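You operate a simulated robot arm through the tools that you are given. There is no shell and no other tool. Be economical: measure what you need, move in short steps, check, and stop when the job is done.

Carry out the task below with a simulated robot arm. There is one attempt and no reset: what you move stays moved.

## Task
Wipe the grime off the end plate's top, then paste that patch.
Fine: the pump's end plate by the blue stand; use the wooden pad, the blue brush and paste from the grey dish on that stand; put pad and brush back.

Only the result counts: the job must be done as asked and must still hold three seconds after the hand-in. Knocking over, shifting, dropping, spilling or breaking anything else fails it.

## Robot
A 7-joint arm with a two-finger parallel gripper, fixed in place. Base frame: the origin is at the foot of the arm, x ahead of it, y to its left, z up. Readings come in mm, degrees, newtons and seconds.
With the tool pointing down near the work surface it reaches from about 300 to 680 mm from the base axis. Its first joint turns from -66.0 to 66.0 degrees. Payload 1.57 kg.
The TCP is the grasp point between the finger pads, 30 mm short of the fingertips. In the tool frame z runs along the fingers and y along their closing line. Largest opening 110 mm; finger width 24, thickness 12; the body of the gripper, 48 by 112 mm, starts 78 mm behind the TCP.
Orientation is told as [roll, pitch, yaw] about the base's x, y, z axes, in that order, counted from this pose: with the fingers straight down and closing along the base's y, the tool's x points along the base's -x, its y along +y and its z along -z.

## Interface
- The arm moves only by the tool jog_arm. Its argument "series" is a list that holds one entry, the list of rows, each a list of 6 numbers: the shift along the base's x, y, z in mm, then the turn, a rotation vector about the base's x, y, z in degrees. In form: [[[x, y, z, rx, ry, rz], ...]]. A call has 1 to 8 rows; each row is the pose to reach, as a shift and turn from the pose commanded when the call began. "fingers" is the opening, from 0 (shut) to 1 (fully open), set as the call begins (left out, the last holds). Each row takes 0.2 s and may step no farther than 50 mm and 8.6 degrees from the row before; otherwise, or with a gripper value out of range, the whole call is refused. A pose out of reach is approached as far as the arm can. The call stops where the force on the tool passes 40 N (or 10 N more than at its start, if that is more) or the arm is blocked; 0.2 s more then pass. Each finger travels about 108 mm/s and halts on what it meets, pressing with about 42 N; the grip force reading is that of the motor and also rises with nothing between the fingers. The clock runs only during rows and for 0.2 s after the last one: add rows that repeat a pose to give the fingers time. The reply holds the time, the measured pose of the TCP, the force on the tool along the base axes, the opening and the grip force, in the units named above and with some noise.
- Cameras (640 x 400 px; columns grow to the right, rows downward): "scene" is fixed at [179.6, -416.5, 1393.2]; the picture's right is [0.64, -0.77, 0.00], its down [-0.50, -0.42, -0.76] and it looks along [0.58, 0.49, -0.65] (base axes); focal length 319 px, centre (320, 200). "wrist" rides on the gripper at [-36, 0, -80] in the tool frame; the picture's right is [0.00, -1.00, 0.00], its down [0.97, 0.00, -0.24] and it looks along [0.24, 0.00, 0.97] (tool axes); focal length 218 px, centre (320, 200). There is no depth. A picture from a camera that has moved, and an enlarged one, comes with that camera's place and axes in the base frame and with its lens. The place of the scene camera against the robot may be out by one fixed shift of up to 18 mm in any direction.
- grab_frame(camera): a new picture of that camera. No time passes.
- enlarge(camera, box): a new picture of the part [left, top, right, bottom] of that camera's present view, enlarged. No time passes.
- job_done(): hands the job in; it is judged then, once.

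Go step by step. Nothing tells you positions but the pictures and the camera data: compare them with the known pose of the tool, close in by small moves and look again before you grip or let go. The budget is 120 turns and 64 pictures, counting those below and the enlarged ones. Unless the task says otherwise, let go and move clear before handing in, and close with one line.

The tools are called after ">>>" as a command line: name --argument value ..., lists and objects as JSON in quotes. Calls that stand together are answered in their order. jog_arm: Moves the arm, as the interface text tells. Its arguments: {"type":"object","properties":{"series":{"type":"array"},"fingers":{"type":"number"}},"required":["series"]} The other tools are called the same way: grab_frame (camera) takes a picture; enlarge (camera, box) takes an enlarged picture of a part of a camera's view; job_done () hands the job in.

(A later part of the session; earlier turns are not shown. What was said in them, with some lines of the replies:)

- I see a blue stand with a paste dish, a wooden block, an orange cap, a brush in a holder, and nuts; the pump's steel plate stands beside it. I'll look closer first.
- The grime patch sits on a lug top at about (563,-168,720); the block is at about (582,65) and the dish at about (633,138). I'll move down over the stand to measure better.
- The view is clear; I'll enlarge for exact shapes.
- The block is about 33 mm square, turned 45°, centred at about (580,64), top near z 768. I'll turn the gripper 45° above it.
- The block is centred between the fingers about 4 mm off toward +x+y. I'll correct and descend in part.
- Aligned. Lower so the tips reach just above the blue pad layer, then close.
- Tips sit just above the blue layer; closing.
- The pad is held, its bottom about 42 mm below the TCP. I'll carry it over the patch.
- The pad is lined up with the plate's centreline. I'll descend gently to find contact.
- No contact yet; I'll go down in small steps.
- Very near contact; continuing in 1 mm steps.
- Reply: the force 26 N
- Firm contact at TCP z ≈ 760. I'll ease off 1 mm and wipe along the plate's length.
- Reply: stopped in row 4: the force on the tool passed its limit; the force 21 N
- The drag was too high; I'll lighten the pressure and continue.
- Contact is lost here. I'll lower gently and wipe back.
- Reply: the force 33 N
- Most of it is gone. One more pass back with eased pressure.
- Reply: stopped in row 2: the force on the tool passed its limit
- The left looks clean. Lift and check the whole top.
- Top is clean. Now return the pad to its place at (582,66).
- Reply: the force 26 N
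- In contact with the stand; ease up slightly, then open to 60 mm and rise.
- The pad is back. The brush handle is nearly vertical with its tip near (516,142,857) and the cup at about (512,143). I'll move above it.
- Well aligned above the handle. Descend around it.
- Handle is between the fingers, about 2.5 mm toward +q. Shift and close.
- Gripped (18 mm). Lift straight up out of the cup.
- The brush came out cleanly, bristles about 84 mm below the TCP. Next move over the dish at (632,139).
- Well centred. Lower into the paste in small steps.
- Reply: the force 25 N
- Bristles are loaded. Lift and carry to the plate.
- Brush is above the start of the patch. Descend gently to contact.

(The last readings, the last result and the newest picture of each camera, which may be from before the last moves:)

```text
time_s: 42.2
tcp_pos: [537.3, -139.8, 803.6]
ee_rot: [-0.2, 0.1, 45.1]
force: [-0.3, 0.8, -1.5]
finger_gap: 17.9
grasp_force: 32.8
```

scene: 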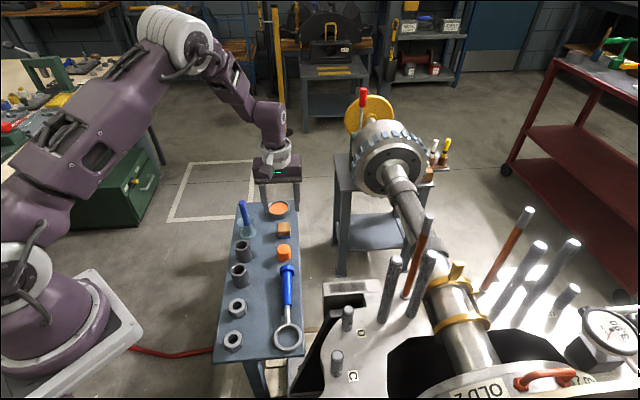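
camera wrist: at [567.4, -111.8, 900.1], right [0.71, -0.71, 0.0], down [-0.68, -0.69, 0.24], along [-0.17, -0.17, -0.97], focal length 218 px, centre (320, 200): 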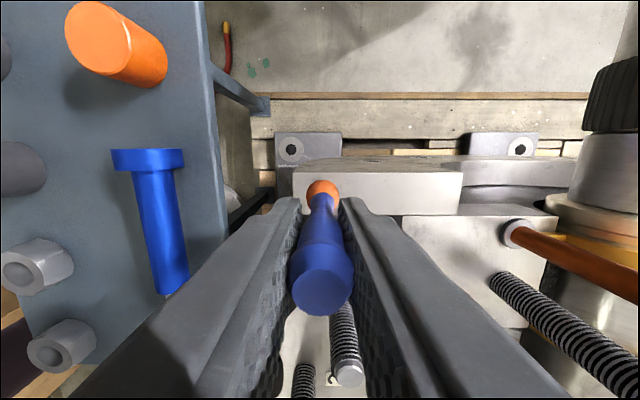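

>>> jog_arm --series '[[[0, 0, -0.7, 0, 0, 0], [0, 0, -1.4, 0, 0, 0], [0, 0, -2, 0, 0, 0], [0, 0, -2, 0, 0, 0]]]'

>>> enlarge --camera "scene" --box '[310, 250, 410, 310]'

```text
time_s: 43.2
tcp_pos: [536.9, -138.4, 802.3]
ee_rot: [-0.1, 0.0, 45.1]
force: [-0.3, 0.0, -0.5]
finger_gap: 17.7
grasp_force: 32.2
```

```text
6.40 times, centred on (360, 280) of scene
camera zoom: at [179.6, -416.5, 1393.2], right [0.64, -0.77, 0.0], down [-0.5, -0.42, -0.76], along [0.58, 0.49, -0.65], focal length 2043 px, centre (64, -312)
```

zoom: 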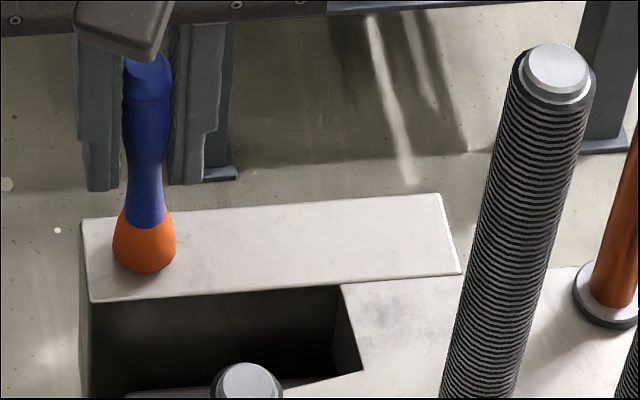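

>>> jog_arm --series '[[[0, 0, -0.7, 0, 0, 0], [0, 0, -1.4, 0, 0, 0], [0, 0, -2, 0, 0, 0], [0, 0, -2, 0, 0, 0]]]'

```text
time_s: 44.2
tcp_pos: [537.1, -138.8, 800.6]
ee_rot: [-0.3, 0.1, 45.0]
force: [1.6, -0.6, 19.6]
finger_gap: 17.7
grasp_force: 32.9
```

Contact. Ease a touch and stroke along the patch.

>>> jog_arm --series '[[[0, 0, 0.6, 0, 0, 0], [7, -7, 0.5, 0, 0, 0], [15, -15, 0.3, 0, 0, 0], [23, -23, 0.1, 0, 0, 0], [31, -31, -0.1, 0, 0, 0], [39, -39, -0.2, 0, 0, 0], [47, -47, -0.3, 0, 0, 0], [55, -55, -0.4, 0, 0, 0]]]'

>>> enlarge --camera "scene" --box '[310, 250, 410, 310]'

```text
time_s: 46.0
tcp_pos: [591.9, -194.1, 798.5]
ee_rot: [-0.3, 0.1, 45.1]
force: [-6.5, 8.1, 32.1]
finger_gap: 18.7
grasp_force: 33.2
```

```text
6.40 times, centred on (360, 280) of scene
camera zoom: at [178.9, -416.2, 1393.4], right [0.64, -0.77, 0.0], down [-0.5, -0.42, -0.76], along [0.58, 0.49, -0.65], focal length 2043 px, centre (64, -312)
```

zoom: 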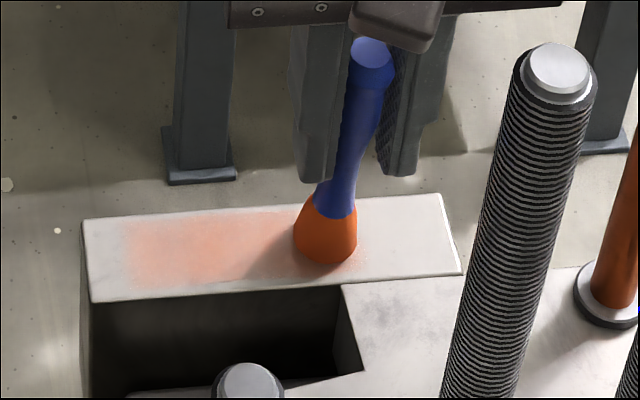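

Paste is going on thinly; the brush tilts with drag. I'll ease up and stroke back lightly.

>>> jog_arm --series '[[[0, 0, 1, 0, 0, 0], [0, 0, 1.2, 0, 0, 0], [0, 0, 1.2, 0, 0, 0]]]'

```text
time_s: 46.8
tcp_pos: [591.1, -195.3, 799.6]
ee_rot: [-0.1, 0.1, 45.0]
force: [-2.1, 1.7, 10.9]
finger_gap: 18.3
grasp_force: 32.5
```

>>> jog_arm --series '[[[5, -5, 0, 0, 0, 0], [10, -10, 0, 0, 0, 0], [4, -4, 0, 0, 0, 0], [-4, 4, 0, 0, 0, 0], [-12, 12, 0, 0, 0, 0], [-20, 20, 0, 0, 0, 0], [-28, 28, 0.2, 0, 0, 0], [-36, 36, 0.4, 0, 0, 0]]]'

>>> enlarge --camera "scene" --box '[310, 250, 410, 310]'

```text
time_s: 48.6
tcp_pos: [554.5, -158.4, 800.7]
ee_rot: [-0.1, 0.1, 45.0]
force: [0.6, -0.7, -0.8]
finger_gap: 17.6
grasp_force: 32.5
```

```text
6.40 times, centred on (360, 280) of scene
camera zoom: at [179.6, -416.5, 1393.2], right [0.64, -0.77, 0.0], down [-0.5, -0.42, -0.76], along [0.58, 0.49, -0.65], focal length 2043 px, centre (64, -312)
```

zoom: 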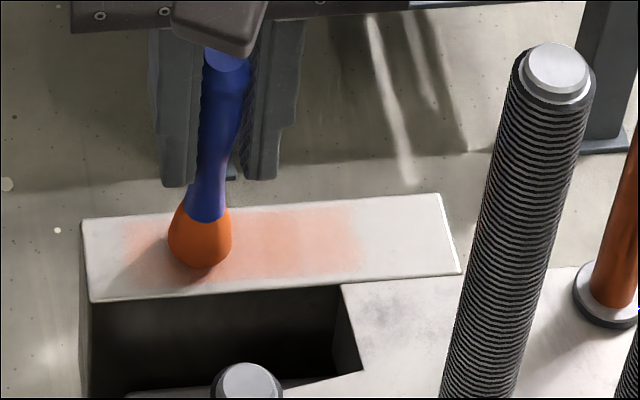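

Coverage spans the patch but is thin. More strokes with light pressure.

>>> jog_arm --series '[[[0, 0, -0.6, 0, 0, 0], [0, 0, -1.2, 0, 0, 0], [0, 0, -1.2, 0, 0, 0]]]'

```text
time_s: 49.4
tcp_pos: [556.6, -157.6, 799.6]
ee_rot: [-0.1, 0.0, 45.1]
force: [0.6, -0.2, -0.1]
finger_gap: 17.8
grasp_force: 32.9
```

>>> jog_arm --series '[[[0, 0, -0.6, 0, 0, 0], [0, 0, -1.2, 0, 0, 0], [0, 0, -1.2, 0, 0, 0]]]'

```text
time_s: 50.2
tcp_pos: [557.7, -156.8, 799.0]
ee_rot: [-0.2, 0.1, 45.1]
force: [-1.8, 0.0, 11.4]
finger_gap: 17.9
grasp_force: 32.2
```

>>> jog_arm --series '[[[-7, 7, 0, 0, 0, 0], [-14, 14, 0, 0, 0, 0], [-20, 20, 0, 0, 0, 0], [-13, 13, 0, 0, 0, 0], [-5, 5, 0, 0, 0, 0], [3, -3, 0, 0, 0, 0], [11, -11, -0.2, 0, 0, 0], [19, -19, -0.3, 0, 0, 0]]]'

>>> enlarge --camera "scene" --box '[310, 250, 410, 310]'

```text
time_s: 52.0
tcp_pos: [575.7, -175.8, 798.7]
ee_rot: [-0.3, 0.1, 45.0]
force: [-3.4, 5.4, 19.0]
finger_gap: 17.9
grasp_force: 32.6
```

```text
6.40 times, centred on (360, 280) of scene
camera zoom: at [179.2, -416.3, 1393.3], right [0.64, -0.77, 0.0], down [-0.5, -0.42, -0.76], along [0.58, 0.49, -0.65], focal length 2043 px, centre (64, -312)
```

zoom: 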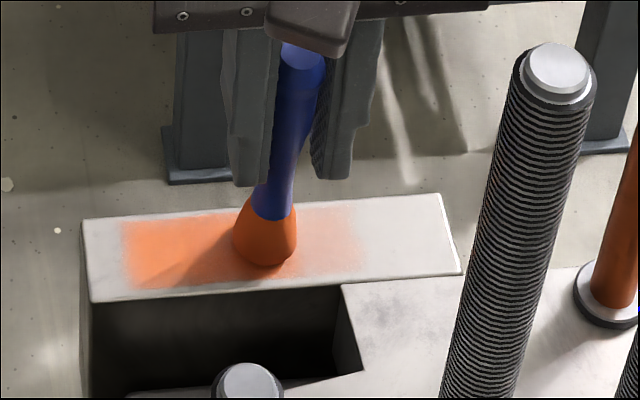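

The paste builds up with strokes. Continue to the right end and back.

>>> jog_arm --series '[[[7, -7, 0, 0, 0, 0], [14, -14, 0, 0, 0, 0], [21, -21, 0, 0, 0, 0], [25, -25, 0, 0, 0, 0], [18, -18, 0, 0, 0, 0], [10, -10, 0, 0, 0, 0], [2, -2, 0, 0, 0, 0], [-6, 6, 0, 0, 0, 0]]]'

>>> enlarge --camera "scene" --box '[310, 250, 410, 310]'

```text
time_s: 53.8
tcp_pos: [569.4, -170.4, 797.7]
ee_rot: [-0.1, 0.2, 45.0]
force: [0.1, -0.1, 0.2]
finger_gap: 17.8
grasp_force: 32.5
```

```text
6.40 times, centred on (360, 280) of scene
camera zoom: at [179.6, -416.5, 1393.2], right [0.64, -0.77, 0.0], down [-0.5, -0.42, -0.76], along [0.58, 0.49, -0.65], focal length 2043 px, centre (64, -312)
```

zoom: 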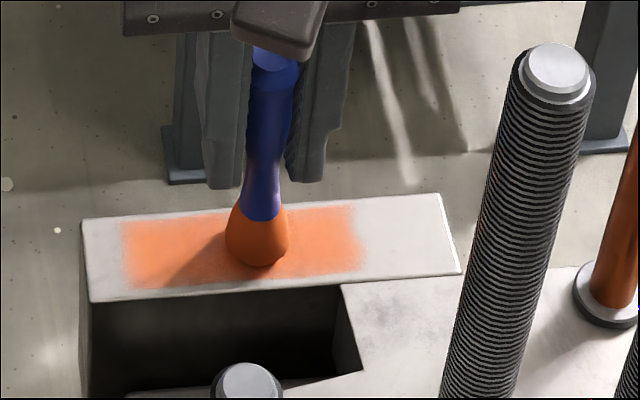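

Nearly full. One more light round trip for even coverage.

>>> jog_arm --series '[[[0, 0, -0.6, 0, 0, 0], [2, 2, -1.2, 0, 0, 0], [2, 2, -1.2, 0, 0, 0]]]'

```text
time_s: 54.6
tcp_pos: [571.2, -169.8, 798.4]
ee_rot: [-0.1, 0.2, 45.0]
force: [-2.4, -2.6, 7.7]
finger_gap: 17.8
grasp_force: 32.7
```

>>> jog_arm --series '[[[-8, 8, 0, 0, 0, 0], [-17, 17, 0, 0, 0, 0], [-26, 26, 0.2, 0, 0, 0], [-34, 34, 0.2, 0, 0, 0], [-36, 32, 0.2, 0, 0, 0], [-28, 24, 0, 0, 0, 0], [-19, 15, 0, 0, 0, 0], [-10, 6, -0.1, 0, 0, 0]]]'

>>> jog_arm --series '[[[8, -8, -0.2, 0, 0, 0], [16, -16, -0.3, 0, 0, 0], [24, -24, -0.3, 0, 0, 0], [32, -32, -0.3, 0, 0, 0], [38, -38, -0.3, 0, 0, 0], [42, -34, -0.3, 0, 0, 0], [34, -26, -0.3, 0, 0, 0], [26, -18, -0.3, 0, 0, 0]]]'

>>> enlarge --camera "scene" --box '[310, 250, 410, 310]'

```text
time_s: 56.4
tcp_pos: [561.1, -161.9, 795.9]
ee_rot: [-0.1, 0.2, 45.1]
force: [-4.9, 4.5, 17.6]
finger_gap: 18.1
grasp_force: 33.1
```

```text
time_s: 58.2
tcp_pos: [588.1, -179.8, 794.9]
ee_rot: [-0.1, 0.1, 45.1]
force: [0.9, -0.5, 6.6]
finger_gap: 18.0
grasp_force: 32.4
```

```text
6.40 times, centred on (360, 280) of scene
camera zoom: at [179.5, -416.5, 1393.2], right [0.64, -0.77, 0.0], down [-0.5, -0.42, -0.76], along [0.58, 0.49, -0.65], focal length 2043 px, centre (64, -312)
```

zoom: 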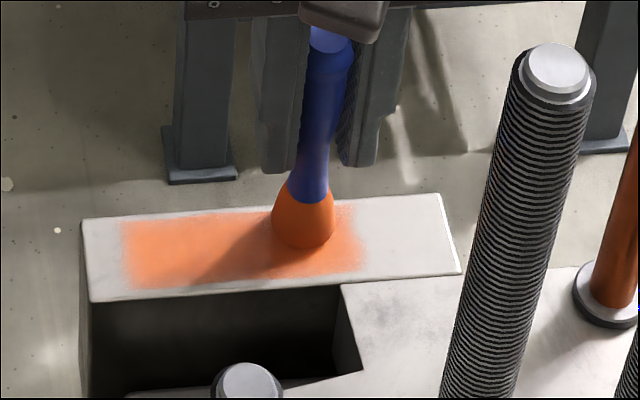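

Coverage looks good. Lift off and check.

>>> jog_arm --series '[[[0, 0, 15, 0, 0, 0], [0, 0, 50, 0, 0, 0], [0, 0, 90, 0, 0, 0], [-15, 35, 130, 0, 0, 0], [-30, 80, 135, 0, 0, 0], [-45, 125, 135, 0, 0, 0], [-45, 125, 135, 0, 0, 0]]]'

>>> enlarge --camera "scene" --box '[310, 250, 410, 310]'

>>> grab_frame --camera "scene"

```text
refused: row 4 steps farther than a row can; nothing moved
```

```text
6.40 times, centred on (360, 280) of scene
camera zoom: at [179.5, -416.5, 1393.2], right [0.64, -0.77, 0.0], down [-0.5, -0.42, -0.76], along [0.58, 0.49, -0.65], focal length 2043 px, centre (64, -312)
```

zoom: 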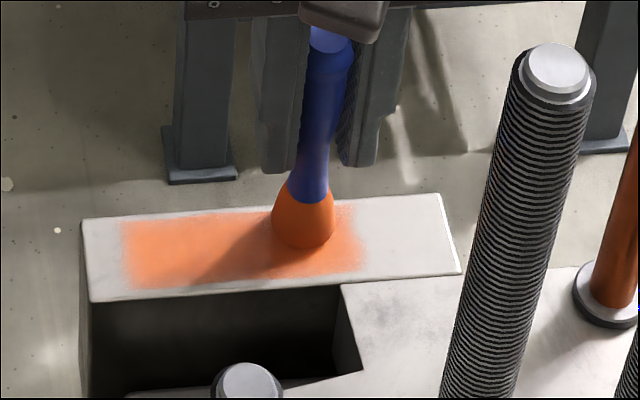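

```text
16 pictures are left
```

scene: 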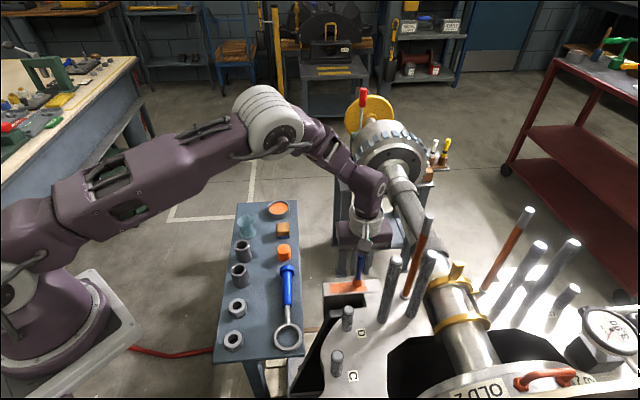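

The step was too long; I'll split it.

>>> jog_arm --series '[[[0, 0, 15, 0, 0, 0], [0, 0, 50, 0, 0, 0], [0, 0, 90, 0, 0, 0], [-10, 25, 125, 0, 0, 0], [-20, 65, 135, 0, 0, 0], [-33, 105, 135, 0, 0, 0], [-45, 145, 135, 0, 0, 0], [-45, 145, 135, 0, 0, 0]]]'

>>> enlarge --camera "scene" --box '[310, 250, 410, 310]'

```text
time_s: 60.0
tcp_pos: [544.0, -34.2, 931.3]
ee_rot: [0.0, 0.1, 45.1]
force: [0.7, 0.0, 0.0]
finger_gap: 17.7
grasp_force: 32.4
```

```text
6.40 times, centred on (360, 280) of scene
camera zoom: at [179.6, -416.5, 1393.2], right [0.64, -0.77, 0.0], down [-0.5, -0.42, -0.76], along [0.58, 0.49, -0.65], focal length 2043 px, centre (64, -312)
```

zoom: 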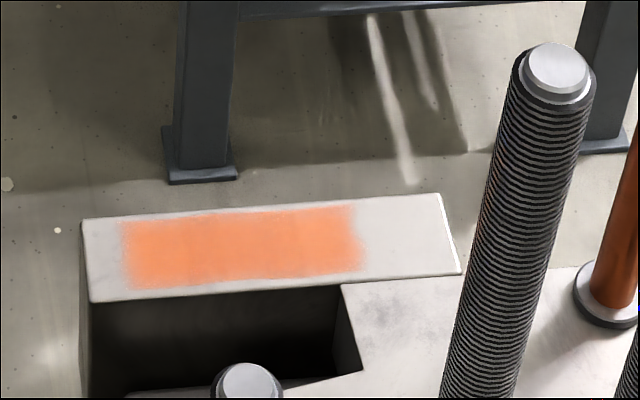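

The patch is fully covered. Carry the brush back over the cup.

>>> jog_arm --series '[[[-6, 40, 0, 0, 0, 0], [-12, 85, 0, 0, 0, 0], [-20, 130, 0, 0, 0, 0], [-28, 165, 0, 0, 0, 0], [-28.5, 176, 0, 0, 0, 0], [-28.5, 176, -30, 0, 0, 0], [-28.5, 176, -48, 0, 0, 0], [-28.5, 176, -48, 0, 0, 0]]]'

>>> enlarge --camera "scene" --box '[200, 160, 300, 235]'

>>> grab_frame --camera "wrist"

```text
time_s: 61.8
tcp_pos: [515.7, 140.3, 882.5]
ee_rot: [-0.1, 0.1, 45.1]
force: [-0.3, -0.1, -1.1]
finger_gap: 17.7
grasp_force: 32.2
```

```text
5.33 times, centred on (250, 198) of scene
camera zoom: at [179.6, -416.5, 1393.2], right [0.64, -0.77, 0.0], down [-0.5, -0.42, -0.76], along [0.58, 0.49, -0.65], focal length 1702 px, centre (693, 213)
```

zoom: 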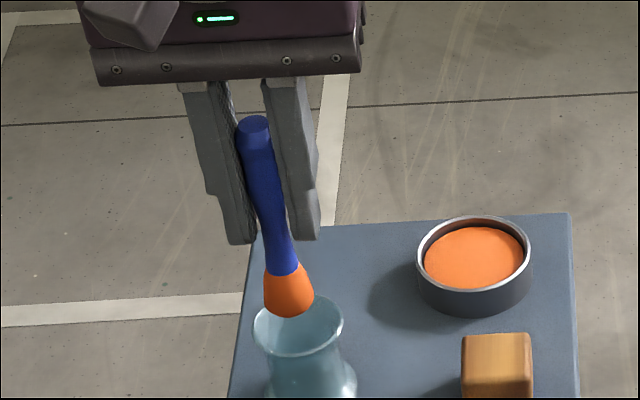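

```text
13 pictures are left
camera wrist: at [539.9, 167.1, 962.3], right [0.71, -0.71, 0.0], down [-0.69, -0.69, 0.24], along [-0.17, -0.17, -0.97], focal length 218 px, centre (320, 200)
```

wrist: 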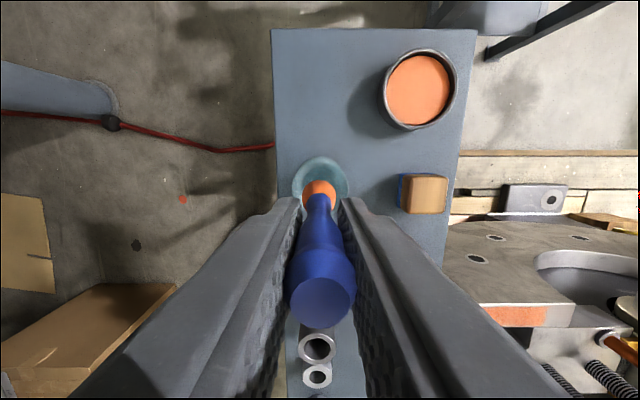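

The brush hangs upright but should go about 5 mm toward +x+y to centre over the cup. Correct, descend partway and check.

>>> jog_arm --series '[[[2.5, 4, 0, 0, 0, 0], [2.5, 4, -10, 0, 0, 0], [2.5, 4, -20, 0, 0, 0], [2.5, 4, -30, 0, 0, 0], [2.5, 4, -30, 0, 0, 0]]]'

>>> enlarge --camera "scene" --box '[200, 170, 300, 245]'

>>> enlarge --camera "wrist" --box '[260, 130, 380, 230]'

```text
time_s: 63.0
tcp_pos: [516.9, 143.5, 852.7]
ee_rot: [-0.1, 0.2, 45.1]
force: [0.1, -1.1, -0.2]
finger_gap: 17.6
grasp_force: 32.6
```

```text
5.33 times, centred on (250, 208) of scene
camera zoom: at [179.6, -416.5, 1393.2], right [0.64, -0.77, 0.0], down [-0.5, -0.42, -0.76], along [0.58, 0.49, -0.65], focal length 1702 px, centre (693, 160)
```

zoom: 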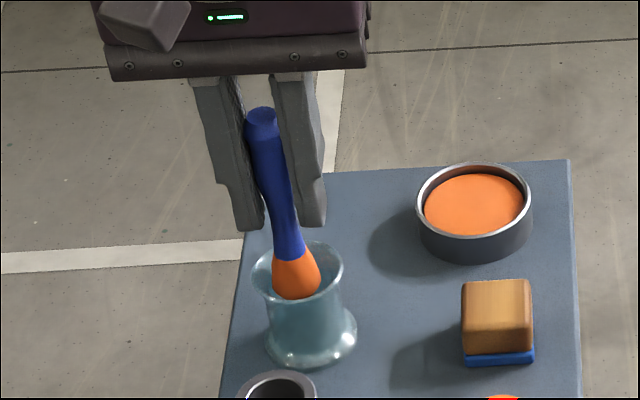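

```text
4.00 times, centred on (320, 180) of wrist
camera zoom: at [541.5, 170.6, 933.1], right [0.71, -0.71, 0.0], down [-0.69, -0.69, 0.24], along [-0.17, -0.17, -0.97], focal length 873 px, centre (320, 280)
```

zoom: 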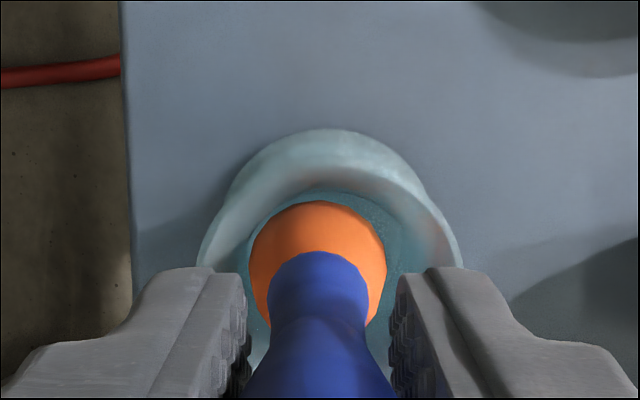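

The brush is just entering; shift 2 mm toward +q and lower more.

>>> jog_arm --series '[[[1.5, -1.7, 0, 0, 0, 0], [1.5, -1.7, -8, 0, 0, 0], [1.5, -1.7, -16, 0, 0, 0], [1.5, -1.7, -22, 0, 0, 0], [1.5, -1.7, -22, 0, 0, 0]]]'

>>> enlarge --camera "scene" --box '[200, 170, 300, 245]'

>>> enlarge --camera "wrist" --box '[260, 130, 380, 230]'

```text
time_s: 64.2
tcp_pos: [517.3, 142.2, 832.0]
ee_rot: [-0.1, 0.1, 45.1]
force: [-0.2, 0.0, 0.2]
finger_gap: 18.0
grasp_force: 32.8
```

```text
5.33 times, centred on (250, 208) of scene
camera zoom: at [179.6, -416.5, 1393.2], right [0.64, -0.77, 0.0], down [-0.5, -0.42, -0.76], along [0.58, 0.49, -0.65], focal length 1702 px, centre (693, 160)
```

zoom: 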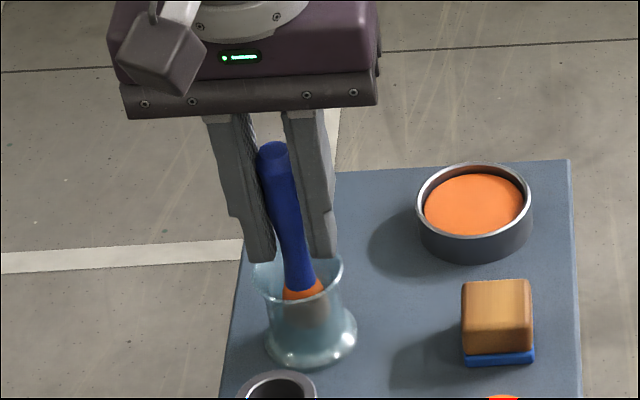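

```text
4.00 times, centred on (320, 180) of wrist
camera zoom: at [542.8, 169.0, 911.7], right [0.71, -0.71, 0.0], down [-0.69, -0.69, 0.24], along [-0.17, -0.17, -0.97], focal length 873 px, centre (320, 280)
```

zoom: 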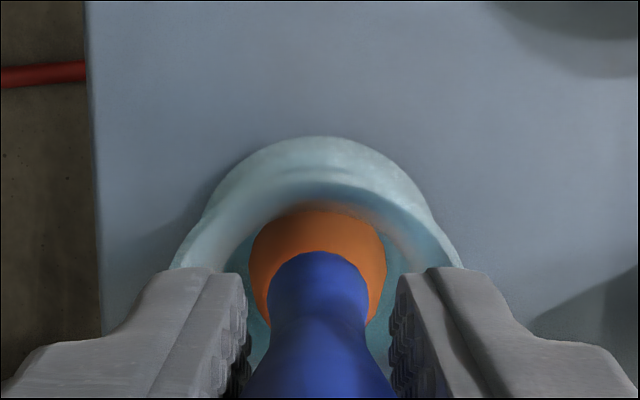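

Inside the cup without touching. Lower to the floor in small steps.

>>> jog_arm --series '[[[0, 0, -3, 0, 0, 0], [0, 0, -6, 0, 0, 0], [0, 0, -8, 0, 0, 0], [0, 0, -9.5, 0, 0, 0], [0, 0, -9.5, 0, 0, 0]]]'

```text
time_s: 65.4
tcp_pos: [517.0, 143.0, 821.2]
ee_rot: [-0.1, 0.1, 45.0]
force: [0.0, -0.3, 0.8]
finger_gap: 17.7
grasp_force: 32.4
```

>>> jog_arm --series '[[[0, 0, -1, 0, 0, 0], [0, 0, -2, 0, 0, 0], [0, 0, -2.7, 0, 0, 0], [0, 0, -2.7, 0, 0, 0]]]'

```text
time_s: 66.3
tcp_pos: [517.6, 142.1, 820.8]
ee_rot: [-0.1, 0.2, 45.0]
force: [-5.4, -1.6, 11.6]
finger_gap: 17.9
grasp_force: 32.6
stopped in row 4: the force on the tool passed its limit (the readings are from after the stop); the commanded pose is now the measured one
```

On the cup floor. Release.

>>> jog_arm --series '[[[0, 0, 0.5, 0, 0, 0], [0, 0, 0.5, 0, 0, 0]]]'

>>> jog_arm --series '[[[0, 0, 0, 0, 0, 0], [0, 0, 0, 0, 0, 0], [0, 0, 0, 0, 0, 0], [0, 0, 0, 0, 0, 0]]]' --fingers 0.55

>>> enlarge --camera "scene" --box '[200, 170, 300, 245]'

```text
time_s: 66.9
tcp_pos: [518.1, 143.9, 820.8]
ee_rot: [-0.2, 0.2, 45.1]
force: [-5.9, -2.0, 17.4]
finger_gap: 18.3
grasp_force: 32.8
```

```text
time_s: 67.9
tcp_pos: [518.3, 143.1, 821.5]
ee_rot: [-0.1, 0.1, 45.2]
force: [-0.6, -0.5, -0.3]
finger_gap: 60.8
grasp_force: 0.0
```

```text
5.33 times, centred on (250, 208) of scene
camera zoom: at [179.6, -416.5, 1393.2], right [0.64, -0.77, 0.0], down [-0.5, -0.42, -0.76], along [0.58, 0.49, -0.65], focal length 1702 px, centre (693, 160)
```

zoom: 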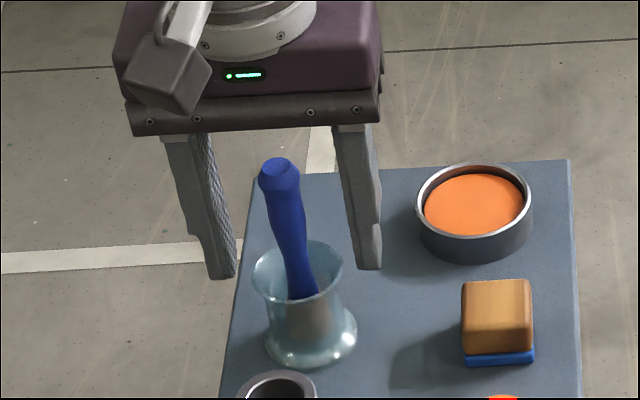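

The brush stands in its cup as before. Rise clear and take a last look.

>>> jog_arm --series '[[[0, 0, 25, 0, 0, 0], [0, 0, 60, 0, 0, 0], [0, 0, 105, 0, 0, 0], [0, 0, 150, 0, 0, 0], [-15, -10, 190, 0, 0, 0], [-15, -10, 190, 0, 0, 0]]]'

>>> enlarge --camera "scene" --box '[200, 180, 440, 330]'

```text
time_s: 69.3
tcp_pos: [503.8, 130.8, 1008.9]
ee_rot: [-0.1, 0.2, 45.1]
force: [1.1, 0.0, -0.2]
finger_gap: 60.3
grasp_force: 0.0
```

```text
2.67 times, centred on (320, 255) of scene
camera zoom: at [179.6, -416.5, 1393.2], right [0.64, -0.77, 0.0], down [-0.5, -0.42, -0.76], along [0.58, 0.49, -0.65], focal length 851 px, centre (320, 53)
```

zoom: 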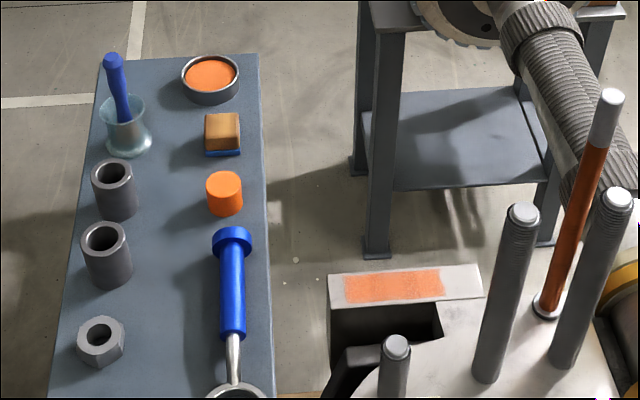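

Everything is in place: the patch is cleaned and pasted, the pad and brush are back, and the arm is clear. Handing in.

>>> job_done

```text
The job is handed in.
```

I wiped the grime off the end plate's top and covered that patch with paste. The pad is back in its spot within about a millimetre, the brush is back in its cup, and the last picture showed nothing else disturbed.
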